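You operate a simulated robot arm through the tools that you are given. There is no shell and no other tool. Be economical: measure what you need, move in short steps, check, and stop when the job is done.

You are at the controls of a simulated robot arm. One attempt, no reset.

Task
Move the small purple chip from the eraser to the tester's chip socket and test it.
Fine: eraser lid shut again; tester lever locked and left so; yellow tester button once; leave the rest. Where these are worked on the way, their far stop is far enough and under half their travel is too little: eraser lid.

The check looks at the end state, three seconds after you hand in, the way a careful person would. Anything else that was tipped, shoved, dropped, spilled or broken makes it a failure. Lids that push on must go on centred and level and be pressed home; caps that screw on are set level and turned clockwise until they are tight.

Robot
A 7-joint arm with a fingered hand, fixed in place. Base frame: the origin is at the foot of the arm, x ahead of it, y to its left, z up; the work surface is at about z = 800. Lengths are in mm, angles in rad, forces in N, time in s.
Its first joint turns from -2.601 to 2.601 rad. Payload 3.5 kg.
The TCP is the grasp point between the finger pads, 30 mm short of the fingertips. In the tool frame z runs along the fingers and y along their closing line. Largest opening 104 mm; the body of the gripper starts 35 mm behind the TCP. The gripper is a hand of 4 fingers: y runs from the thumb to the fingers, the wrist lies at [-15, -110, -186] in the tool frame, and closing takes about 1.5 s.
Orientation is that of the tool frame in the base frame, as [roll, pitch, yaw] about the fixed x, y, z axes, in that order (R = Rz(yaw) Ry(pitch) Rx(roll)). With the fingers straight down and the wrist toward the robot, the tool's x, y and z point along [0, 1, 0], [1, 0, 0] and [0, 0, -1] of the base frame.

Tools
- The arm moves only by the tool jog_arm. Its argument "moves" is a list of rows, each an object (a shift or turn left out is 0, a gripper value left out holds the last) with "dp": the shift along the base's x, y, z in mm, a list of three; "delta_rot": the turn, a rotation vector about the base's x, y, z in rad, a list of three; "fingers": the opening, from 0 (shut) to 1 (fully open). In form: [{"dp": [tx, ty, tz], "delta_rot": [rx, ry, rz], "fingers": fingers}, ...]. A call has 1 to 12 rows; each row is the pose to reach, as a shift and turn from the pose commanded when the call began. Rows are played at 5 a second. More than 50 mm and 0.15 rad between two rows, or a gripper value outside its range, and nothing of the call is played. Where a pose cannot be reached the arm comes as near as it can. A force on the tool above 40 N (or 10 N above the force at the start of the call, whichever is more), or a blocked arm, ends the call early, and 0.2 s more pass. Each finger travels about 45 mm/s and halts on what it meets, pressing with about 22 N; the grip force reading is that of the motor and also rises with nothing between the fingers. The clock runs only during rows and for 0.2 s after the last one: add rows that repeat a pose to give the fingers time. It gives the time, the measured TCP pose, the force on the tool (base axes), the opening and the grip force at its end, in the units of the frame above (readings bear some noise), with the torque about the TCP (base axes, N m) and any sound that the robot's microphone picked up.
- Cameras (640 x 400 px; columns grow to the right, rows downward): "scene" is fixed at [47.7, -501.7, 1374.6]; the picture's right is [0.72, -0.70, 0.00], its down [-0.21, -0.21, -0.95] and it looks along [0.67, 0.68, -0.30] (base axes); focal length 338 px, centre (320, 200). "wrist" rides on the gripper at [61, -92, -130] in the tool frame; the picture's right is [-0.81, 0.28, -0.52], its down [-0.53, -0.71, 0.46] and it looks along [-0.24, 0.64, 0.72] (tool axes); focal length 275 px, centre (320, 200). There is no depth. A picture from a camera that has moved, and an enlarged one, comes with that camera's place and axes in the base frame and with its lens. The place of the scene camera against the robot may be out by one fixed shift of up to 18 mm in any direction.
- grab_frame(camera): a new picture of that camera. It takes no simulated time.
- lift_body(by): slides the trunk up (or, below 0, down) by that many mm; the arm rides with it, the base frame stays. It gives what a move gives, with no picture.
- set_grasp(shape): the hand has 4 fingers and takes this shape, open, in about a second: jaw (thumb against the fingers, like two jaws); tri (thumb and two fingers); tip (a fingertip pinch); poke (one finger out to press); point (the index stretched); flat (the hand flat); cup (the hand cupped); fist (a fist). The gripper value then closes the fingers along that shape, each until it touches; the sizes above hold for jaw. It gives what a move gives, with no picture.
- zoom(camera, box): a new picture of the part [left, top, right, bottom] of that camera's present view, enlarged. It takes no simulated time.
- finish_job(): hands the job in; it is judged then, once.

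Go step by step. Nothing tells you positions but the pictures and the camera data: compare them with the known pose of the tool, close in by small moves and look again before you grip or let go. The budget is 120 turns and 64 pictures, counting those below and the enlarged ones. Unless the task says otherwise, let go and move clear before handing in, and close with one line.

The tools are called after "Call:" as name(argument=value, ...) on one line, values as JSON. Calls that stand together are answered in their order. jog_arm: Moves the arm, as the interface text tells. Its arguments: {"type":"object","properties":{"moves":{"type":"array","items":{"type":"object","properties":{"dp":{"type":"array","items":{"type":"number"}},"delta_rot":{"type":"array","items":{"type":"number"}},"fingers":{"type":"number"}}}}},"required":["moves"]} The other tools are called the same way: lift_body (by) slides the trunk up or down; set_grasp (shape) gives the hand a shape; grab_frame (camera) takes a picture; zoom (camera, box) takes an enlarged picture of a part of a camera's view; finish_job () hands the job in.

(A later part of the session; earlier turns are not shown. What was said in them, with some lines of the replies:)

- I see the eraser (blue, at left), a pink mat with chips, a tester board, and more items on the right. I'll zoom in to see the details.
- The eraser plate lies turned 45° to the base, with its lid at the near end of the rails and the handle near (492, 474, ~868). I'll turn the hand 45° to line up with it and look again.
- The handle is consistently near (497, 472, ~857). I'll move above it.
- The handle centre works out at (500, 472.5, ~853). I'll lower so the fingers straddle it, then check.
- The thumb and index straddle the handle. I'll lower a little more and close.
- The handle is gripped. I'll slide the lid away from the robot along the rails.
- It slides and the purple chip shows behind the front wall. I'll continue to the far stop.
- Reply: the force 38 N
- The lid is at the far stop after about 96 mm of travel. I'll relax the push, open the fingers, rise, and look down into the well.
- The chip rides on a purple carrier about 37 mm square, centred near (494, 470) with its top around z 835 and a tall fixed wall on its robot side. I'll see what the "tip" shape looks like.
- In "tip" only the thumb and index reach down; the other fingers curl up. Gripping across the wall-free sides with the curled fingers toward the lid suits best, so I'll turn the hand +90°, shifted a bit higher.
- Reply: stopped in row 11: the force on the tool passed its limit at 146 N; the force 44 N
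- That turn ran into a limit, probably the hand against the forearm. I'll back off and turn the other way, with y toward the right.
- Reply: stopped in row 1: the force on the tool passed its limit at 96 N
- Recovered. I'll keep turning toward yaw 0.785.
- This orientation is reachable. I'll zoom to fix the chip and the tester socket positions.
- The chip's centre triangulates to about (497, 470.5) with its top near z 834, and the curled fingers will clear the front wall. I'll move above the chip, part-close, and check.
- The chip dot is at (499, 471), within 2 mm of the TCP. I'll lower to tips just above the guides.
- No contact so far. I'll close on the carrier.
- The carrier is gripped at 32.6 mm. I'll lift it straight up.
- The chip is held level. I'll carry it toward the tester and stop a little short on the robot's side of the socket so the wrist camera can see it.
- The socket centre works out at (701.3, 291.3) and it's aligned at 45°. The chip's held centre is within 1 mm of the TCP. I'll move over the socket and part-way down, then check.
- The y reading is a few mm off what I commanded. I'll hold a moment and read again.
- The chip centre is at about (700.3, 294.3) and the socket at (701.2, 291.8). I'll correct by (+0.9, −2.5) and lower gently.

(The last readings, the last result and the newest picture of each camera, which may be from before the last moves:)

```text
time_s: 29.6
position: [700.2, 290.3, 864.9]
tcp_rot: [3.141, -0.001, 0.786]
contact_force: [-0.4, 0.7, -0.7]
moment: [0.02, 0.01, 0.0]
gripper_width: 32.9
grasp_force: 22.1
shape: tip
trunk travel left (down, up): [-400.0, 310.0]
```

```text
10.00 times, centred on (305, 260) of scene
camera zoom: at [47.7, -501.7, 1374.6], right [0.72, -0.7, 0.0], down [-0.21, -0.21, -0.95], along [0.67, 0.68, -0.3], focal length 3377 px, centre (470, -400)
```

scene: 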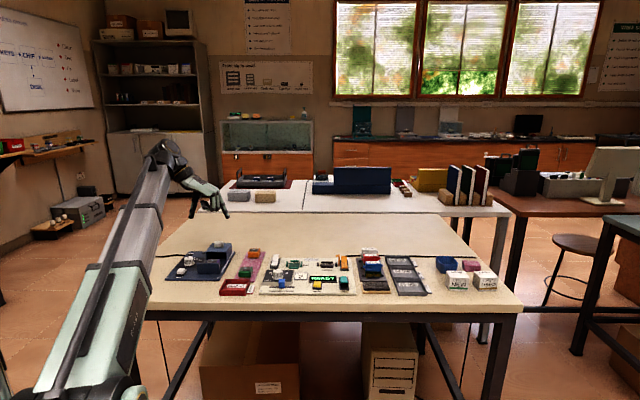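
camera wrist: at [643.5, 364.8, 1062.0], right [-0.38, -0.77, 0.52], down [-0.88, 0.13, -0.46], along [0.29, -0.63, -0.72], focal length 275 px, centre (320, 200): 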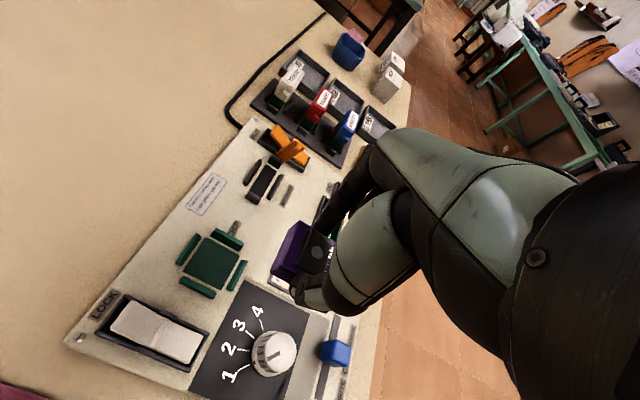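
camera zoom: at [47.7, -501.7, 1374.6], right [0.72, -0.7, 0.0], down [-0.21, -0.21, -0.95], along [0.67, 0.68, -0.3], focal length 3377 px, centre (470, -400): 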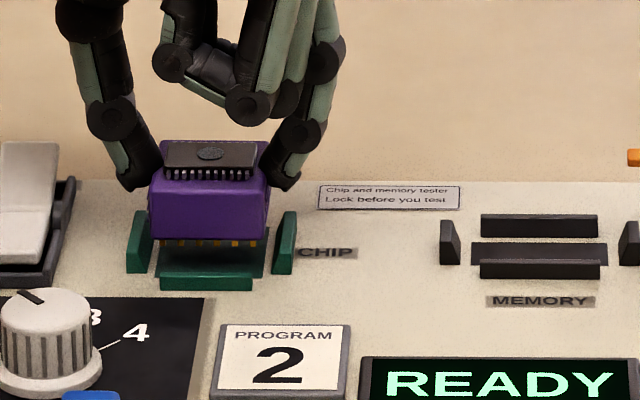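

It's centred within about 1 mm in both views. I'll lower slowly until it meets the socket.

Call:
jog_arm(moves=[{"dp": [0.2, 0.5, -4]}, {"dp": [0.2, 0.5, -7]}, {"dp": [0.2, 0.5, -9]}, {"dp": [0.2, 0.5, -10.5]}, {"dp": [0.2, 0.5, -12]}, {"dp": [0.2, 0.5, -13]}])

Call:
zoom(camera="scene", box=[273, 240, 337, 280])

```text
time_s: 31.0
position: [701.8, 289.7, 852.5]
tcp_rot: [3.138, -0.003, 0.787]
contact_force: [0.3, 2.3, 8.9]
moment: [0.06, -0.01, 0.0]
gripper_width: 33.3
grasp_force: 21.8
shape: tip
trunk travel left (down, up): [-400.0, 310.0]
```

```text
10.00 times, centred on (305, 260) of scene
camera zoom: at [47.7, -501.7, 1374.6], right [0.72, -0.7, 0.0], down [-0.21, -0.21, -0.95], along [0.67, 0.68, -0.3], focal length 3377 px, centre (470, -400)
```

zoom: 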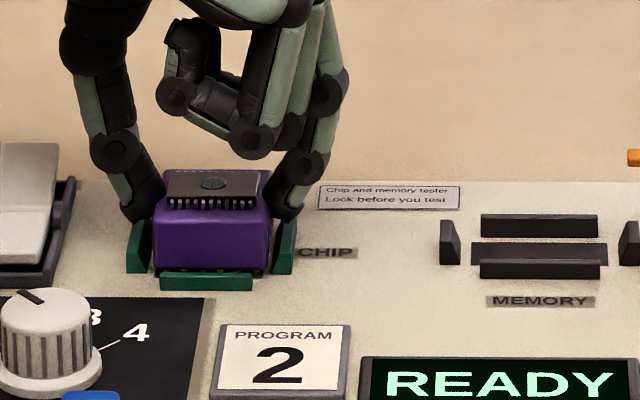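

Contact with 9 N: it's between the guides. I'll press slightly more to see whether it still goes down.

Call:
jog_arm(moves=[{"dp": [0, 0, -1]}, {"dp": [0, 0, -2]}, {"dp": [0, 0, -3]}])

Call:
zoom(camera="scene", box=[281, 245, 329, 275])

```text
time_s: 31.8
position: [699.4, 288.6, 851.7]
tcp_rot: [3.135, -0.003, 0.786]
contact_force: [4.3, 3.6, 29.3]
moment: [0.05, -0.1, 0.01]
gripper_width: 34.7
grasp_force: 21.8
shape: tip
trunk travel left (down, up): [-400.0, 310.0]
```

```text
13.33 times, centred on (305, 260) of scene
camera zoom: at [47.7, -501.7, 1374.6], right [0.72, -0.7, 0.0], down [-0.21, -0.21, -0.95], along [0.67, 0.68, -0.3], focal length 4503 px, centre (520, -600)
```

zoom: 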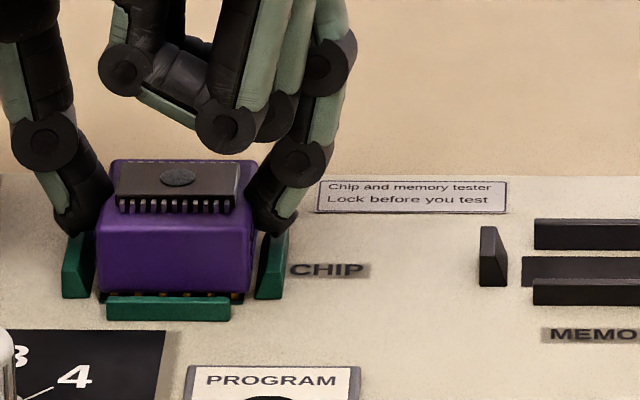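

The carrier is seated at the same height as in the eraser. I'll relieve the press, open a little, and rise clear.

Call:
jog_arm(moves=[{"dp": [0, 0, 2.5]}, {"dp": [0, 0, 2.5], "fingers": 0.4}, {"dp": [0, 0, 2.5]}, {"dp": [0, 0, 2.5], "fingers": 0.47}, {"dp": [0, 0, 2.5]}, {"dp": [0, 0, 12]}, {"dp": [0, 0, 30]}, {"dp": [0, 0, 60]}, {"dp": [0, 0, 90]}, {"dp": [0, 0, 90]}])

Call:
zoom(camera="scene", box=[265, 240, 345, 290])

```text
time_s: 34.0
position: [701.4, 289.9, 939.0]
tcp_rot: [3.14, 0.002, 0.789]
contact_force: [0.0, -0.4, -0.6]
moment: [-0.01, 0.03, 0.01]
gripper_width: 48.5
grasp_force: 0.0
shape: tip
trunk travel left (down, up): [-400.0, 310.0]
```

```text
8.00 times, centred on (305, 265) of scene
camera zoom: at [47.7, -501.7, 1374.6], right [0.72, -0.7, 0.0], down [-0.21, -0.21, -0.95], along [0.67, 0.68, -0.3], focal length 2702 px, centre (440, -320)
```

zoom: 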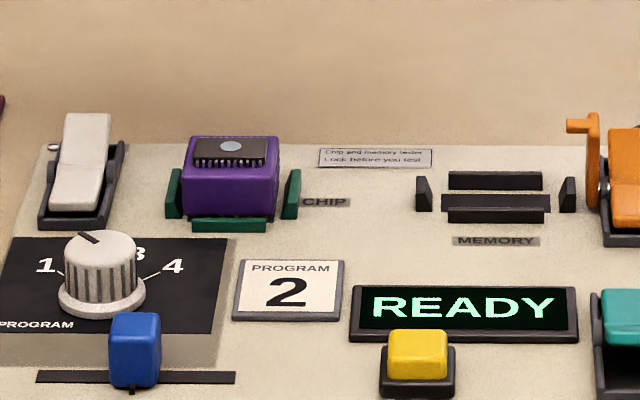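

The chip sits level in the socket. Next is the lever: a rocker whose LOCK end is up. I'll take the poke shape away from the parts and see where the fingertip is.

Call:
jog_arm(moves=[{"dp": [-15, 25, 20]}, {"dp": [-30, 55, 20]}])

Call:
set_grasp(shape="poke")

Call:
grab_frame(camera="wrist")

Call:
zoom(camera="scene", box=[230, 180, 358, 260])

```text
time_s: 34.6
position: [670.6, 343.3, 957.0]
tcp_rot: [3.14, 0.0, 0.785]
contact_force: [-0.1, -0.8, 0.2]
moment: [0.03, -0.01, 0.03]
gripper_width: 48.5
grasp_force: 0.0
shape: tip
trunk travel left (down, up): [-400.0, 310.0]
```

```text
time_s: 35.5
position: [671.8, 343.1, 958.0]
tcp_rot: [3.14, 0.0, 0.787]
contact_force: [-0.3, -0.4, 0.7]
moment: [0.04, 0.01, 0.01]
gripper_width: 0.0
grasp_force: 0.1
shape: poke
trunk travel left (down, up): [-400.0, 310.0]
```

```text
18 pictures are left
camera wrist: at [649.7, 452.6, 1088.2], right [-0.38, -0.77, 0.52], down [-0.88, 0.13, -0.46], along [0.29, -0.63, -0.72], focal length 275 px, centre (320, 200)
```

wrist: 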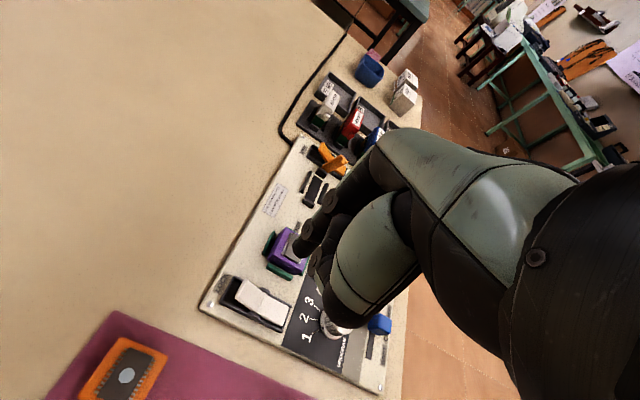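

```text
5.00 times, centred on (294, 220) of scene
camera zoom: at [47.7, -501.7, 1374.6], right [0.72, -0.7, 0.0], down [-0.21, -0.21, -0.95], along [0.67, 0.68, -0.3], focal length 1689 px, centre (450, 100)
```

zoom: 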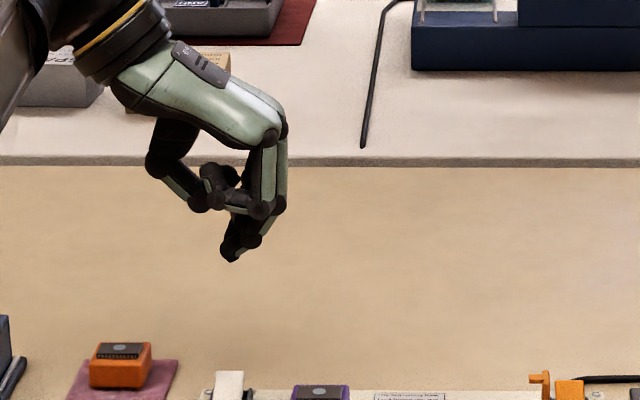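

The poking fingertip sits about 30 mm below the TCP. I'll zoom on the lever to place the press.

Call:
zoom(camera="wrist", box=[195, 225, 355, 345])

```text
3.33 times, centred on (275, 285) of wrist
camera zoom: at [649.7, 452.6, 1088.2], right [-0.38, -0.77, 0.52], down [-0.88, 0.13, -0.46], along [0.29, -0.63, -0.72], focal length 918 px, centre (470, -83)
```

zoom: 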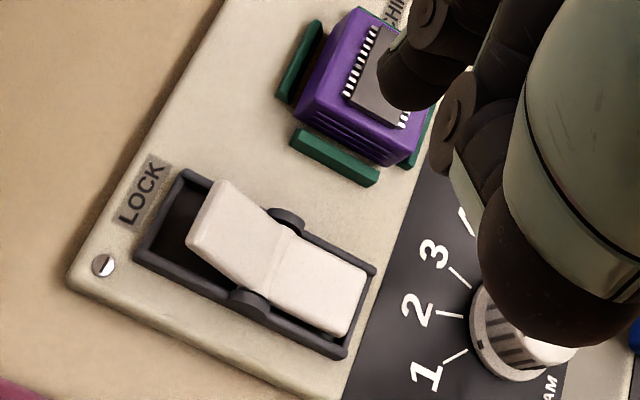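

The LOCK end of the rocker is at about (678, 361, 838), with the pivot near (660, 342). I'll bring the fingertip just above the raised half and check.

Call:
jog_arm(moves=[{"dp": [2, 13, -5]}, {"dp": [2, 14, -45]}, {"dp": [2, 14, -74]}, {"dp": [2, 14, -74]}])

Call:
zoom(camera="scene", box=[250, 225, 330, 275])

Call:
zoom(camera="wrist", box=[220, 180, 380, 320])

```text
time_s: 36.5
position: [671.8, 360.7, 883.0]
tcp_rot: [-3.142, 0.0, 0.787]
contact_force: [-0.2, 0.6, 0.7]
moment: [0.01, 0.0, -0.01]
gripper_width: 0.0
grasp_force: 0.1
shape: poke
trunk travel left (down, up): [-400.0, 310.0]
```

```text
8.00 times, centred on (290, 250) of scene
camera zoom: at [47.7, -501.7, 1374.6], right [0.72, -0.7, 0.0], down [-0.21, -0.21, -0.95], along [0.67, 0.68, -0.3], focal length 2702 px, centre (560, -200)
```

zoom: 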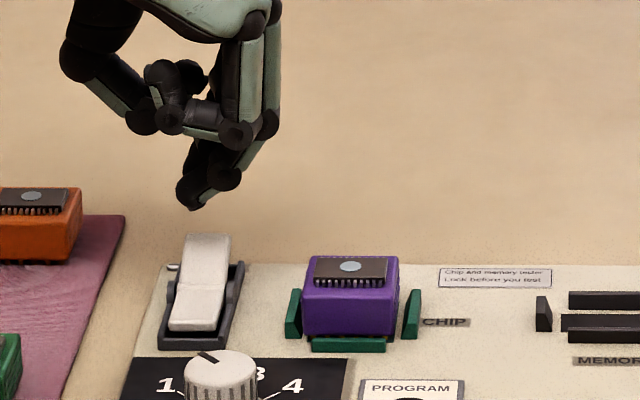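

```text
2.86 times, centred on (300, 250) of wrist
camera zoom: at [650.2, 469.2, 1014.0], right [-0.38, -0.77, 0.52], down [-0.88, 0.13, -0.46], along [0.29, -0.63, -0.72], focal length 786 px, centre (377, 57)
```

zoom: 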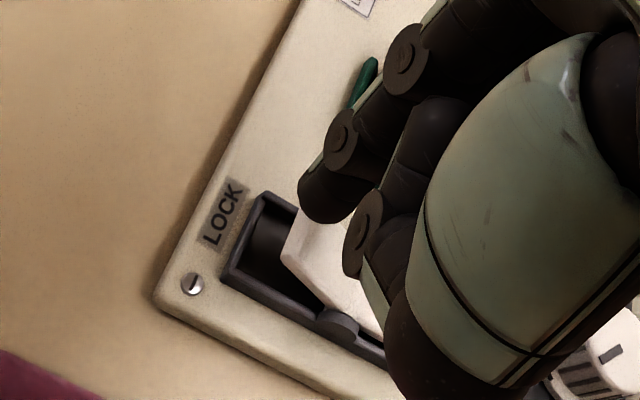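

The tip is about 5 mm left of the rocker and slightly beyond it. I'll shift and press down gently until it stops.

Call:
jog_arm(moves=[{"dp": [-0.7, -7.8, 0]}, {"dp": [-0.7, -7.8, -7]}, {"dp": [-0.7, -7.8, -13]}, {"dp": [-0.7, -7.8, -18]}, {"dp": [-0.7, -7.8, -22]}, {"dp": [-0.7, -7.8, -26]}, {"dp": [-0.7, -7.8, -29]}])

Call:
zoom(camera="scene", box=[250, 225, 330, 275])

```text
time_s: 38.1
position: [670.7, 351.8, 855.0]
tcp_rot: [3.141, 0.0, 0.788]
contact_force: [0.2, -0.2, 0.4]
moment: [-0.05, 0.0, -0.01]
gripper_width: 0.0
grasp_force: 0.1
shape: poke
trunk travel left (down, up): [-400.0, 310.0]
```

```text
8.00 times, centred on (290, 250) of scene
camera zoom: at [47.7, -501.7, 1374.6], right [0.72, -0.7, 0.0], down [-0.21, -0.21, -0.95], along [0.67, 0.68, -0.3], focal length 2702 px, centre (560, -200)
```

zoom: 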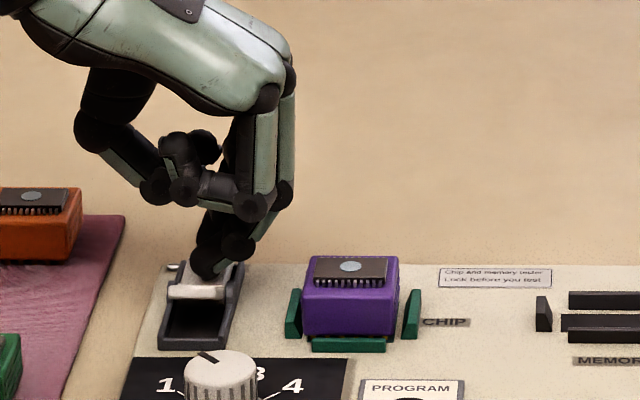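

The rocker has gone over toward LOCK. I'll press on until there's firm contact so it's fully home, then rise.

Call:
jog_arm(moves=[{"dp": [0, 0, -2]}, {"dp": [0, 0, -4]}, {"dp": [0, 0, -6]}, {"dp": [0, 0, -8]}, {"dp": [0, 0, -10]}])

Call:
jog_arm(moves=[{"dp": [0, 0, 20]}, {"dp": [0, 0, 50]}, {"dp": [0, 0, 80]}, {"dp": [0, 0, 80]}])

Call:
zoom(camera="scene", box=[265, 240, 345, 300])

```text
time_s: 39.2
position: [673.2, 350.6, 852.0]
tcp_rot: [3.132, -0.008, 0.788]
contact_force: [0.7, -0.1, 20.4]
moment: [-0.08, 0.0, -0.02]
gripper_width: 0.3
grasp_force: 0.0
shape: poke
trunk travel left (down, up): [-400.0, 310.0]
stopped in row 5: the force on the tool passed its limit at 43 N (the readings are from after the stop); the commanded pose is now the measured one
```

```text
time_s: 40.2
position: [674.1, 351.0, 930.8]
tcp_rot: [3.135, -0.004, 0.787]
contact_force: [-0.5, -0.5, 0.5]
moment: [-0.01, 0.04, 0.02]
gripper_width: 0.0
grasp_force: 0.0
shape: poke
trunk travel left (down, up): [-400.0, 310.0]
```

```text
6.67 times, centred on (305, 270) of scene
camera zoom: at [47.7, -501.7, 1374.6], right [0.72, -0.7, 0.0], down [-0.21, -0.21, -0.95], along [0.67, 0.68, -0.3], focal length 2251 px, centre (420, -267)
```

zoom: 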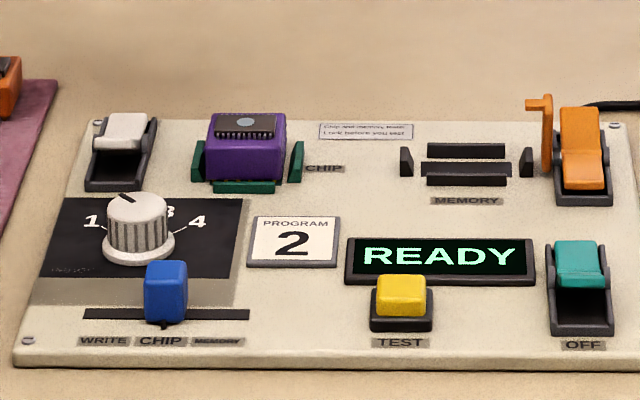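

The rocker is now over at the LOCK side. Next is the yellow TEST button, near (650, 125). I'll hover short of it so the wrist camera can see it.

Call:
jog_arm(moves=[{"dp": [-5, -20, 10]}, {"dp": [-13, -60, 10]}, {"dp": [-22, -100, 10]}, {"dp": [-31, -140, 10]}, {"dp": [-40, -180, 10]}, {"dp": [-48, -220, 5]}, {"dp": [-54, -250, -5]}, {"dp": [-54, -250, -5]}])

Call:
grab_frame(camera="wrist")

```text
time_s: 42.0
position: [620.0, 101.8, 922.7]
tcp_rot: [3.135, -0.003, 0.788]
contact_force: [1.0, 0.7, -0.7]
moment: [-0.01, -0.01, -0.03]
gripper_width: 0.0
grasp_force: 0.1
shape: poke
trunk travel left (down, up): [-400.0, 310.0]
```

```text
11 pictures are left
camera wrist: at [597.4, 210.1, 1053.0], right [-0.38, -0.77, 0.51], down [-0.88, 0.13, -0.46], along [0.29, -0.63, -0.72], focal length 275 px, centre (320, 200)
```

wrist: 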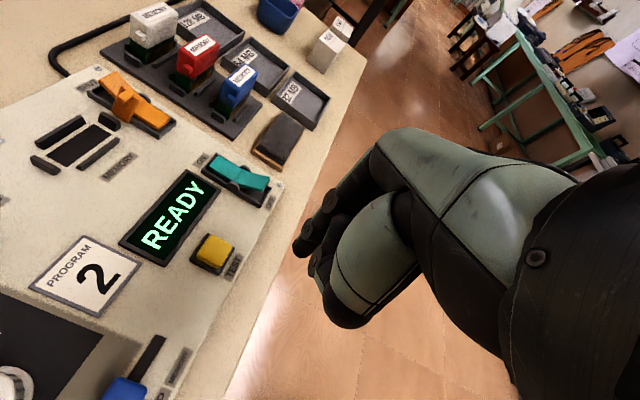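

The two cameras agree on the button at (660, 136.4, 826). I'll hover the fingertip about 20 mm above it and check.

Call:
jog_arm(moves=[{"dp": [20, 16, 0]}, {"dp": [36.6, 31.2, -10]}, {"dp": [36.6, 31.2, -45]}, {"dp": [36.6, 31.2, -45]}])

Call:
zoom(camera="scene", box=[290, 245, 354, 295])

Call:
zoom(camera="wrist", box=[240, 180, 380, 320])

```text
time_s: 43.0
position: [657.7, 132.5, 876.5]
tcp_rot: [3.134, -0.005, 0.786]
contact_force: [-0.1, -0.1, -0.4]
moment: [0.03, -0.01, -0.01]
gripper_width: 0.0
grasp_force: 0.1
shape: poke
trunk travel left (down, up): [-400.0, 310.0]
```

```text
8.00 times, centred on (322, 270) of scene
camera zoom: at [47.7, -501.7, 1374.6], right [0.72, -0.7, 0.0], down [-0.21, -0.21, -0.95], along [0.67, 0.68, -0.3], focal length 2702 px, centre (304, -360)
```

zoom: 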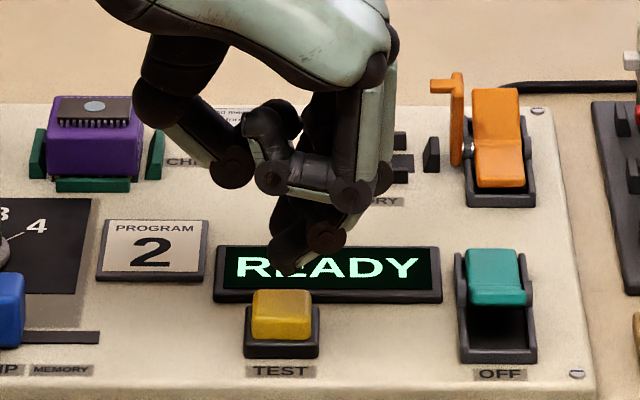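

```text
2.86 times, centred on (310, 250) of wrist
camera zoom: at [634.5, 241.0, 1008.9], right [-0.38, -0.77, 0.51], down [-0.88, 0.13, -0.46], along [0.29, -0.63, -0.72], focal length 786 px, centre (349, 57)
```

zoom: 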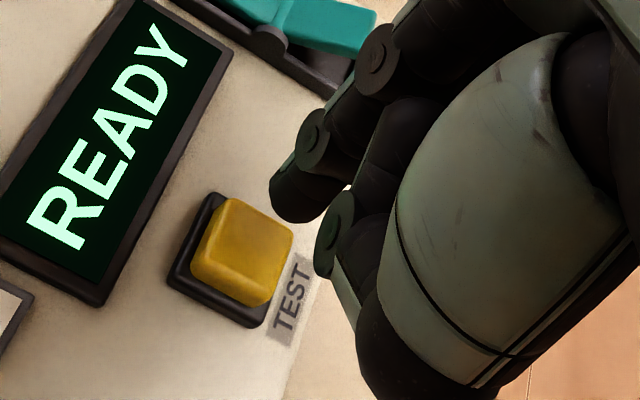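

The tip is over the button within about 2 mm. I'll press it once and lift.

Call:
jog_arm(moves=[{"dp": [-0.7, 2.1, -5]}, {"dp": [-0.7, 2.1, -12]}, {"dp": [-0.7, 2.1, -17]}, {"dp": [-0.7, 2.1, -20]}, {"dp": [-0.7, 2.1, -22]}, {"dp": [-0.7, 2.1, -24]}])

```text
time_s: 44.4
position: [654.5, 134.8, 857.5]
tcp_rot: [3.135, -0.006, 0.787]
contact_force: [-0.1, 0.4, 0.1]
moment: [0.01, 0.03, 0.05]
gripper_width: 0.1
grasp_force: 0.1
shape: poke
trunk travel left (down, up): [-400.0, 310.0]
```

No contact so far. I'll re-read before pressing further.

Call:
jog_arm(moves=[{"dp": [0, 0, 0]}])

Call:
zoom(camera="scene", box=[290, 245, 354, 295])

```text
time_s: 44.8
position: [655.0, 134.5, 855.0]
tcp_rot: [3.134, -0.006, 0.787]
contact_force: [0.1, 0.0, 0.8]
moment: [-0.01, -0.03, 0.0]
gripper_width: 0.0
grasp_force: 0.1
shape: poke
trunk travel left (down, up): [-400.0, 310.0]
```

```text
8.00 times, centred on (322, 270) of scene
camera zoom: at [47.7, -501.7, 1374.6], right [0.72, -0.7, 0.0], down [-0.21, -0.21, -0.95], along [0.67, 0.68, -0.3], focal length 2702 px, centre (304, -360)
```

zoom: 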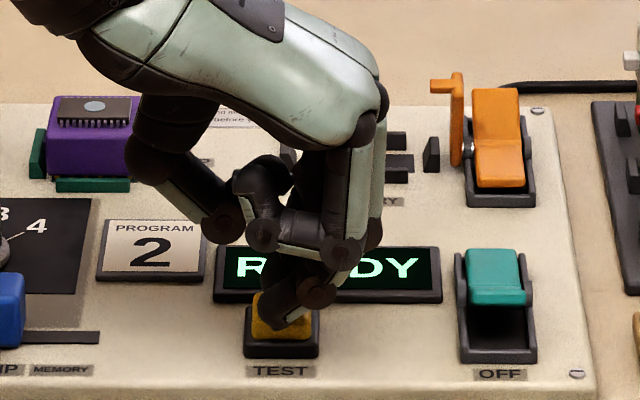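

The tip seems at the button's front-right edge with nothing pressed yet. I'll rise a little, shift inward, and press.

Call:
jog_arm(moves=[{"dp": [0, 0, 8]}, {"dp": [2, 6.3, 8]}, {"dp": [2, 6.3, 3]}, {"dp": [2, 6.3, 0]}, {"dp": [2, 6.3, -2]}, {"dp": [2, 6.3, -4]}, {"dp": [2, 6.3, -6]}, {"dp": [2, 6.3, -8]}])

```text
time_s: 46.6
position: [658.2, 139.6, 849.2]
tcp_rot: [3.133, -0.006, 0.787]
contact_force: [3.7, -1.4, 16.0]
moment: [-0.15, 0.02, 0.02]
gripper_width: 0.1
grasp_force: 0.0
shape: poke
trunk travel left (down, up): [-400.0, 310.0]
heard: click
```

It clicked, so the button is pressed once. I'll lift clear and check the display.

Call:
jog_arm(moves=[{"dp": [0, 0, 25]}, {"dp": [0, 0, 60]}, {"dp": [0, 0, 100]}, {"dp": [0, 0, 100]}])

Call:
zoom(camera="scene", box=[160, 225, 355, 305])

```text
time_s: 47.6
position: [656.5, 138.8, 948.9]
tcp_rot: [3.135, -0.006, 0.786]
contact_force: [-0.1, -0.1, -0.1]
moment: [-0.04, 0.0, 0.01]
gripper_width: 0.0
grasp_force: 0.1
shape: poke
trunk travel left (down, up): [-400.0, 310.0]
```

```text
3.28 times, centred on (258, 265) of scene
camera zoom: at [47.7, -501.7, 1374.6], right [0.72, -0.7, 0.0], down [-0.21, -0.21, -0.95], along [0.67, 0.68, -0.3], focal length 1108 px, centre (525, -13)
```

zoom: 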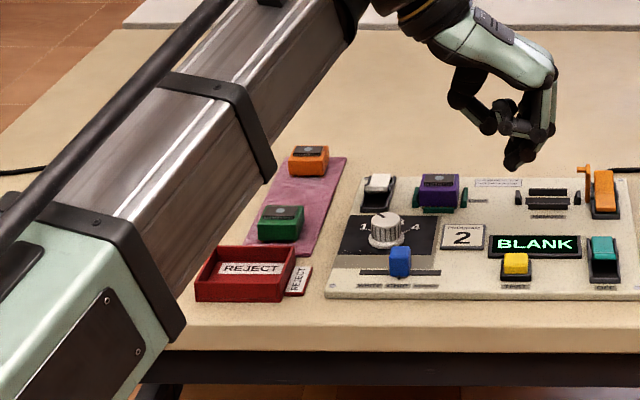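

The display reads BLANK, so the test ran. Now I'll shut the eraser lid: switch to jaw, turn back to the first orientation, and go over the handle at about (566, 540).

Call:
jog_arm(moves=[{"dp": [0, 20, 40]}, {"dp": [-9, 55, 60], "delta_rot": [0, 0, 0.143]}, {"dp": [-17, 90, 70], "delta_rot": [0, 0, 0.286]}, {"dp": [-26, 125, 70], "delta_rot": [0, 0, 0.429]}, {"dp": [-35, 160, 70], "delta_rot": [0, 0, 0.572]}, {"dp": [-44, 195, 70], "delta_rot": [0, 0, 0.715]}, {"dp": [-52, 230, 70], "delta_rot": [0, 0, 0.858]}, {"dp": [-61, 265, 70], "delta_rot": [0, 0, 1.0]}, {"dp": [-70, 300, 70], "delta_rot": [0, 0, 1.143]}, {"dp": [-78, 335, 70], "delta_rot": [0, 0, 1.286]}, {"dp": [-86, 370, 70], "delta_rot": [0, 0, 1.429]}, {"dp": [-93, 400, 70], "delta_rot": [0, 0, 1.571]}])

Call:
set_grasp(shape="jaw")

Call:
grab_frame(camera="wrist")

```text
time_s: 50.2
position: [565.4, 539.9, 1016.3]
tcp_rot: [3.134, -0.005, 2.359]
contact_force: [-0.8, 0.2, 0.2]
moment: [-0.01, -0.01, 0.0]
gripper_width: 0.0
grasp_force: 0.0
shape: poke
trunk travel left (down, up): [-400.0, 310.0]
```

```text
time_s: 51.1
position: [564.3, 539.8, 1015.9]
tcp_rot: [3.136, -0.004, 2.357]
contact_force: [-0.8, -0.1, -0.2]
moment: [0.0, 0.01, -0.07]
gripper_width: 103.9
grasp_force: 0.1
shape: jaw
trunk travel left (down, up): [-400.0, 310.0]
```

```text
6 pictures are left
camera wrist: at [457.1, 517.6, 1146.7], right [0.77, -0.38, 0.51], down [-0.13, -0.88, -0.46], along [0.63, 0.29, -0.72], focal length 275 px, centre (320, 200)
```

wrist: 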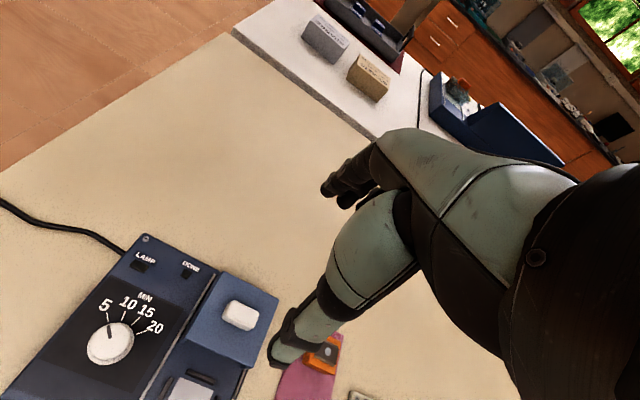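

The handle now measures at about (555, 527). I'll lower around it.

Call:
jog_arm(moves=[{"dp": [-9.5, -12.8, -30]}, {"dp": [-9.5, -12.8, -70]}, {"dp": [-9.5, -12.8, -105]}, {"dp": [-9.5, -12.8, -130]}, {"dp": [-9.5, -12.8, -135]}, {"dp": [-9.5, -12.8, -135]}])

Call:
zoom(camera="scene", box=[170, 210, 266, 270])

```text
time_s: 52.5
position: [555.2, 528.2, 880.6]
tcp_rot: [3.135, -0.005, 2.359]
contact_force: [0.3, 0.5, 0.1]
moment: [-0.02, 0.0, -0.02]
gripper_width: 104.2
grasp_force: 0.1
shape: jaw
trunk travel left (down, up): [-400.0, 310.0]
```

```text
6.67 times, centred on (218, 240) of scene
camera zoom: at [47.7, -501.7, 1374.6], right [0.72, -0.7, 0.0], down [-0.21, -0.21, -0.95], along [0.67, 0.68, -0.3], focal length 2251 px, centre (1000, -67)
```

zoom: 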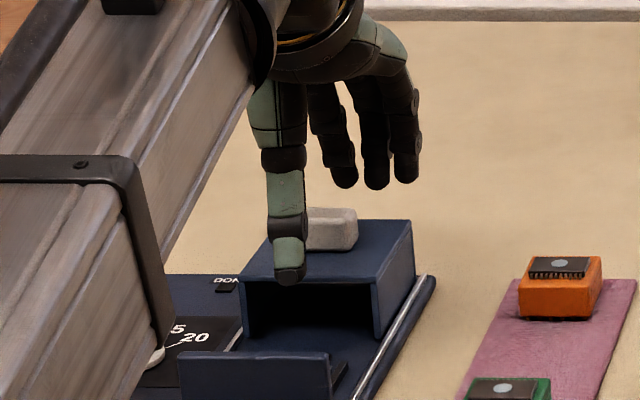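

The handle is straddled. I'll grip and pull the lid back to its closed stop.

Call:
jog_arm(moves=[{"fingers": 0.0}, {"dp": [0, 0, 0]}, {"dp": [0, 0, 0]}, {"dp": [0, 0, 0]}, {"dp": [0, 0, 0]}, {"dp": [0, 0, 0]}, {"dp": [0, 0, 0]}, {"dp": [0, 0, 0]}])

Call:
jog_arm(moves=[{"dp": [-5, -5, 0]}, {"dp": [-11, -11, 0]}, {"dp": [-18, -18, 0]}, {"dp": [-25, -25, 0]}, {"dp": [-32, -32, 0]}, {"dp": [-39, -39, 0]}, {"dp": [-46, -46, 0]}, {"dp": [-51, -51, 0]}, {"dp": [-55, -55, 0]}, {"dp": [-58, -58, 0]}, {"dp": [-61, -61, 0]}])

Call:
zoom(camera="scene", box=[170, 210, 266, 270])

```text
time_s: 54.3
position: [555.0, 527.1, 881.8]
tcp_rot: [3.135, -0.006, 2.36]
contact_force: [-1.1, -1.3, -1.4]
moment: [0.01, 0.04, -0.01]
gripper_width: 12.6
grasp_force: 21.9
shape: jaw
trunk travel left (down, up): [-400.0, 310.0]
```

```text
time_s: 56.7
position: [496.2, 468.9, 882.7]
tcp_rot: [3.134, -0.006, 2.36]
contact_force: [12.6, 10.9, -7.7]
moment: [0.29, -0.39, 0.02]
gripper_width: 11.9
grasp_force: 21.8
shape: jaw
trunk travel left (down, up): [-400.0, 310.0]
```

```text
6.67 times, centred on (218, 240) of scene
camera zoom: at [47.7, -501.7, 1374.6], right [0.72, -0.7, 0.0], down [-0.21, -0.21, -0.95], along [0.67, 0.68, -0.3], focal length 2251 px, centre (1000, -67)
```

zoom: 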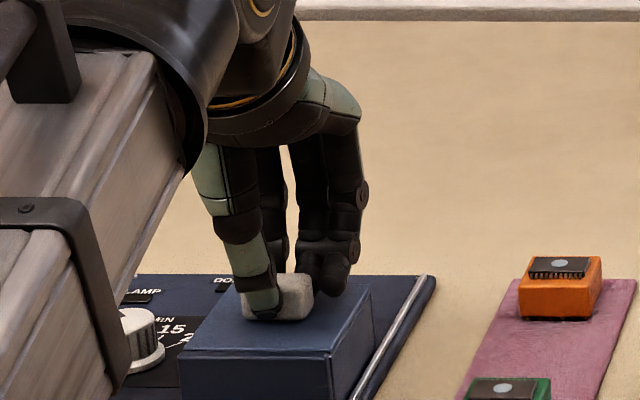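

The lid meets its front stop with 16 N. I'll open in place and rise.

Call:
jog_arm(moves=[{"fingers": 1.0}, {"dp": [0, 0, 0]}, {"dp": [0, 0, 0]}, {"dp": [0, 0, 0]}, {"dp": [0, 0, 0]}, {"dp": [0, 0, 0]}, {"dp": [0, 0, 30]}, {"dp": [0, 0, 75]}, {"dp": [0, 0, 120]}, {"dp": [0, 0, 160]}, {"dp": [0, 0, 160]}])

Call:
zoom(camera="scene", box=[160, 235, 270, 304])

Call:
zoom(camera="scene", box=[250, 240, 360, 309])

```text
time_s: 59.1
position: [493.9, 467.9, 1043.5]
tcp_rot: [3.135, -0.006, 2.356]
contact_force: [-0.2, 0.1, 0.8]
moment: [-0.03, -0.02, 0.01]
gripper_width: 103.6
grasp_force: 0.1
shape: jaw
trunk travel left (down, up): [-400.0, 310.0]
```

```text
5.80 times, centred on (215, 270) of scene
camera zoom: at [47.7, -501.7, 1374.6], right [0.72, -0.7, 0.0], down [-0.21, -0.21, -0.95], along [0.67, 0.68, -0.3], focal length 1958 px, centre (929, -203)
```

zoom: 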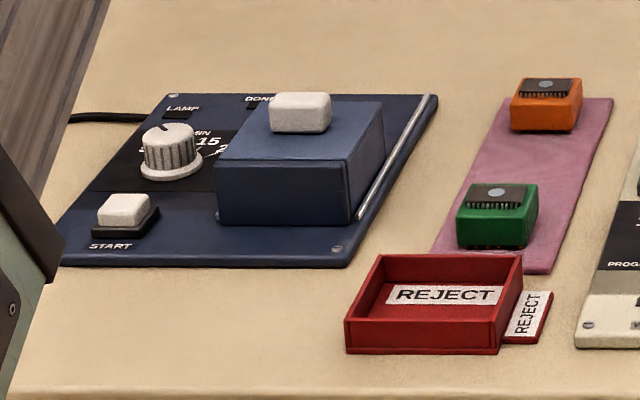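

```text
5.80 times, centred on (305, 274) of scene
camera zoom: at [47.7, -501.7, 1374.6], right [0.72, -0.7, 0.0], down [-0.21, -0.21, -0.95], along [0.67, 0.68, -0.3], focal length 1958 px, centre (407, -232)
```

zoom: 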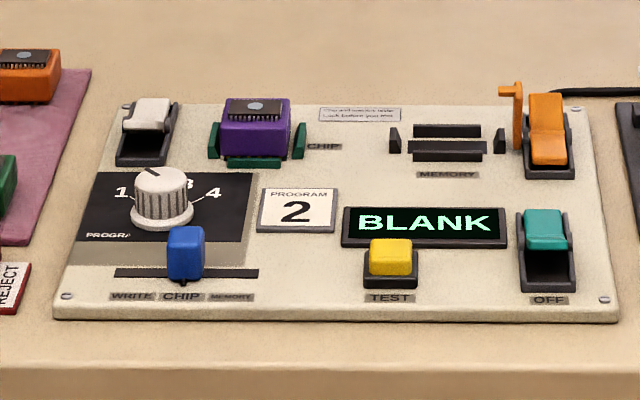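

The lid is shut exactly where it started, the chip is seated with the lever locked, and the tester reads BLANK. Nothing else has been disturbed, so I'm handing in.

Call:
finish_job()

```text
The job is handed in.
```

I moved the purple chip to the tester's chip socket, locked the lever and pressed the yellow button once. The tester reads BLANK, the eraser lid is shut again, and I've handed the job in.
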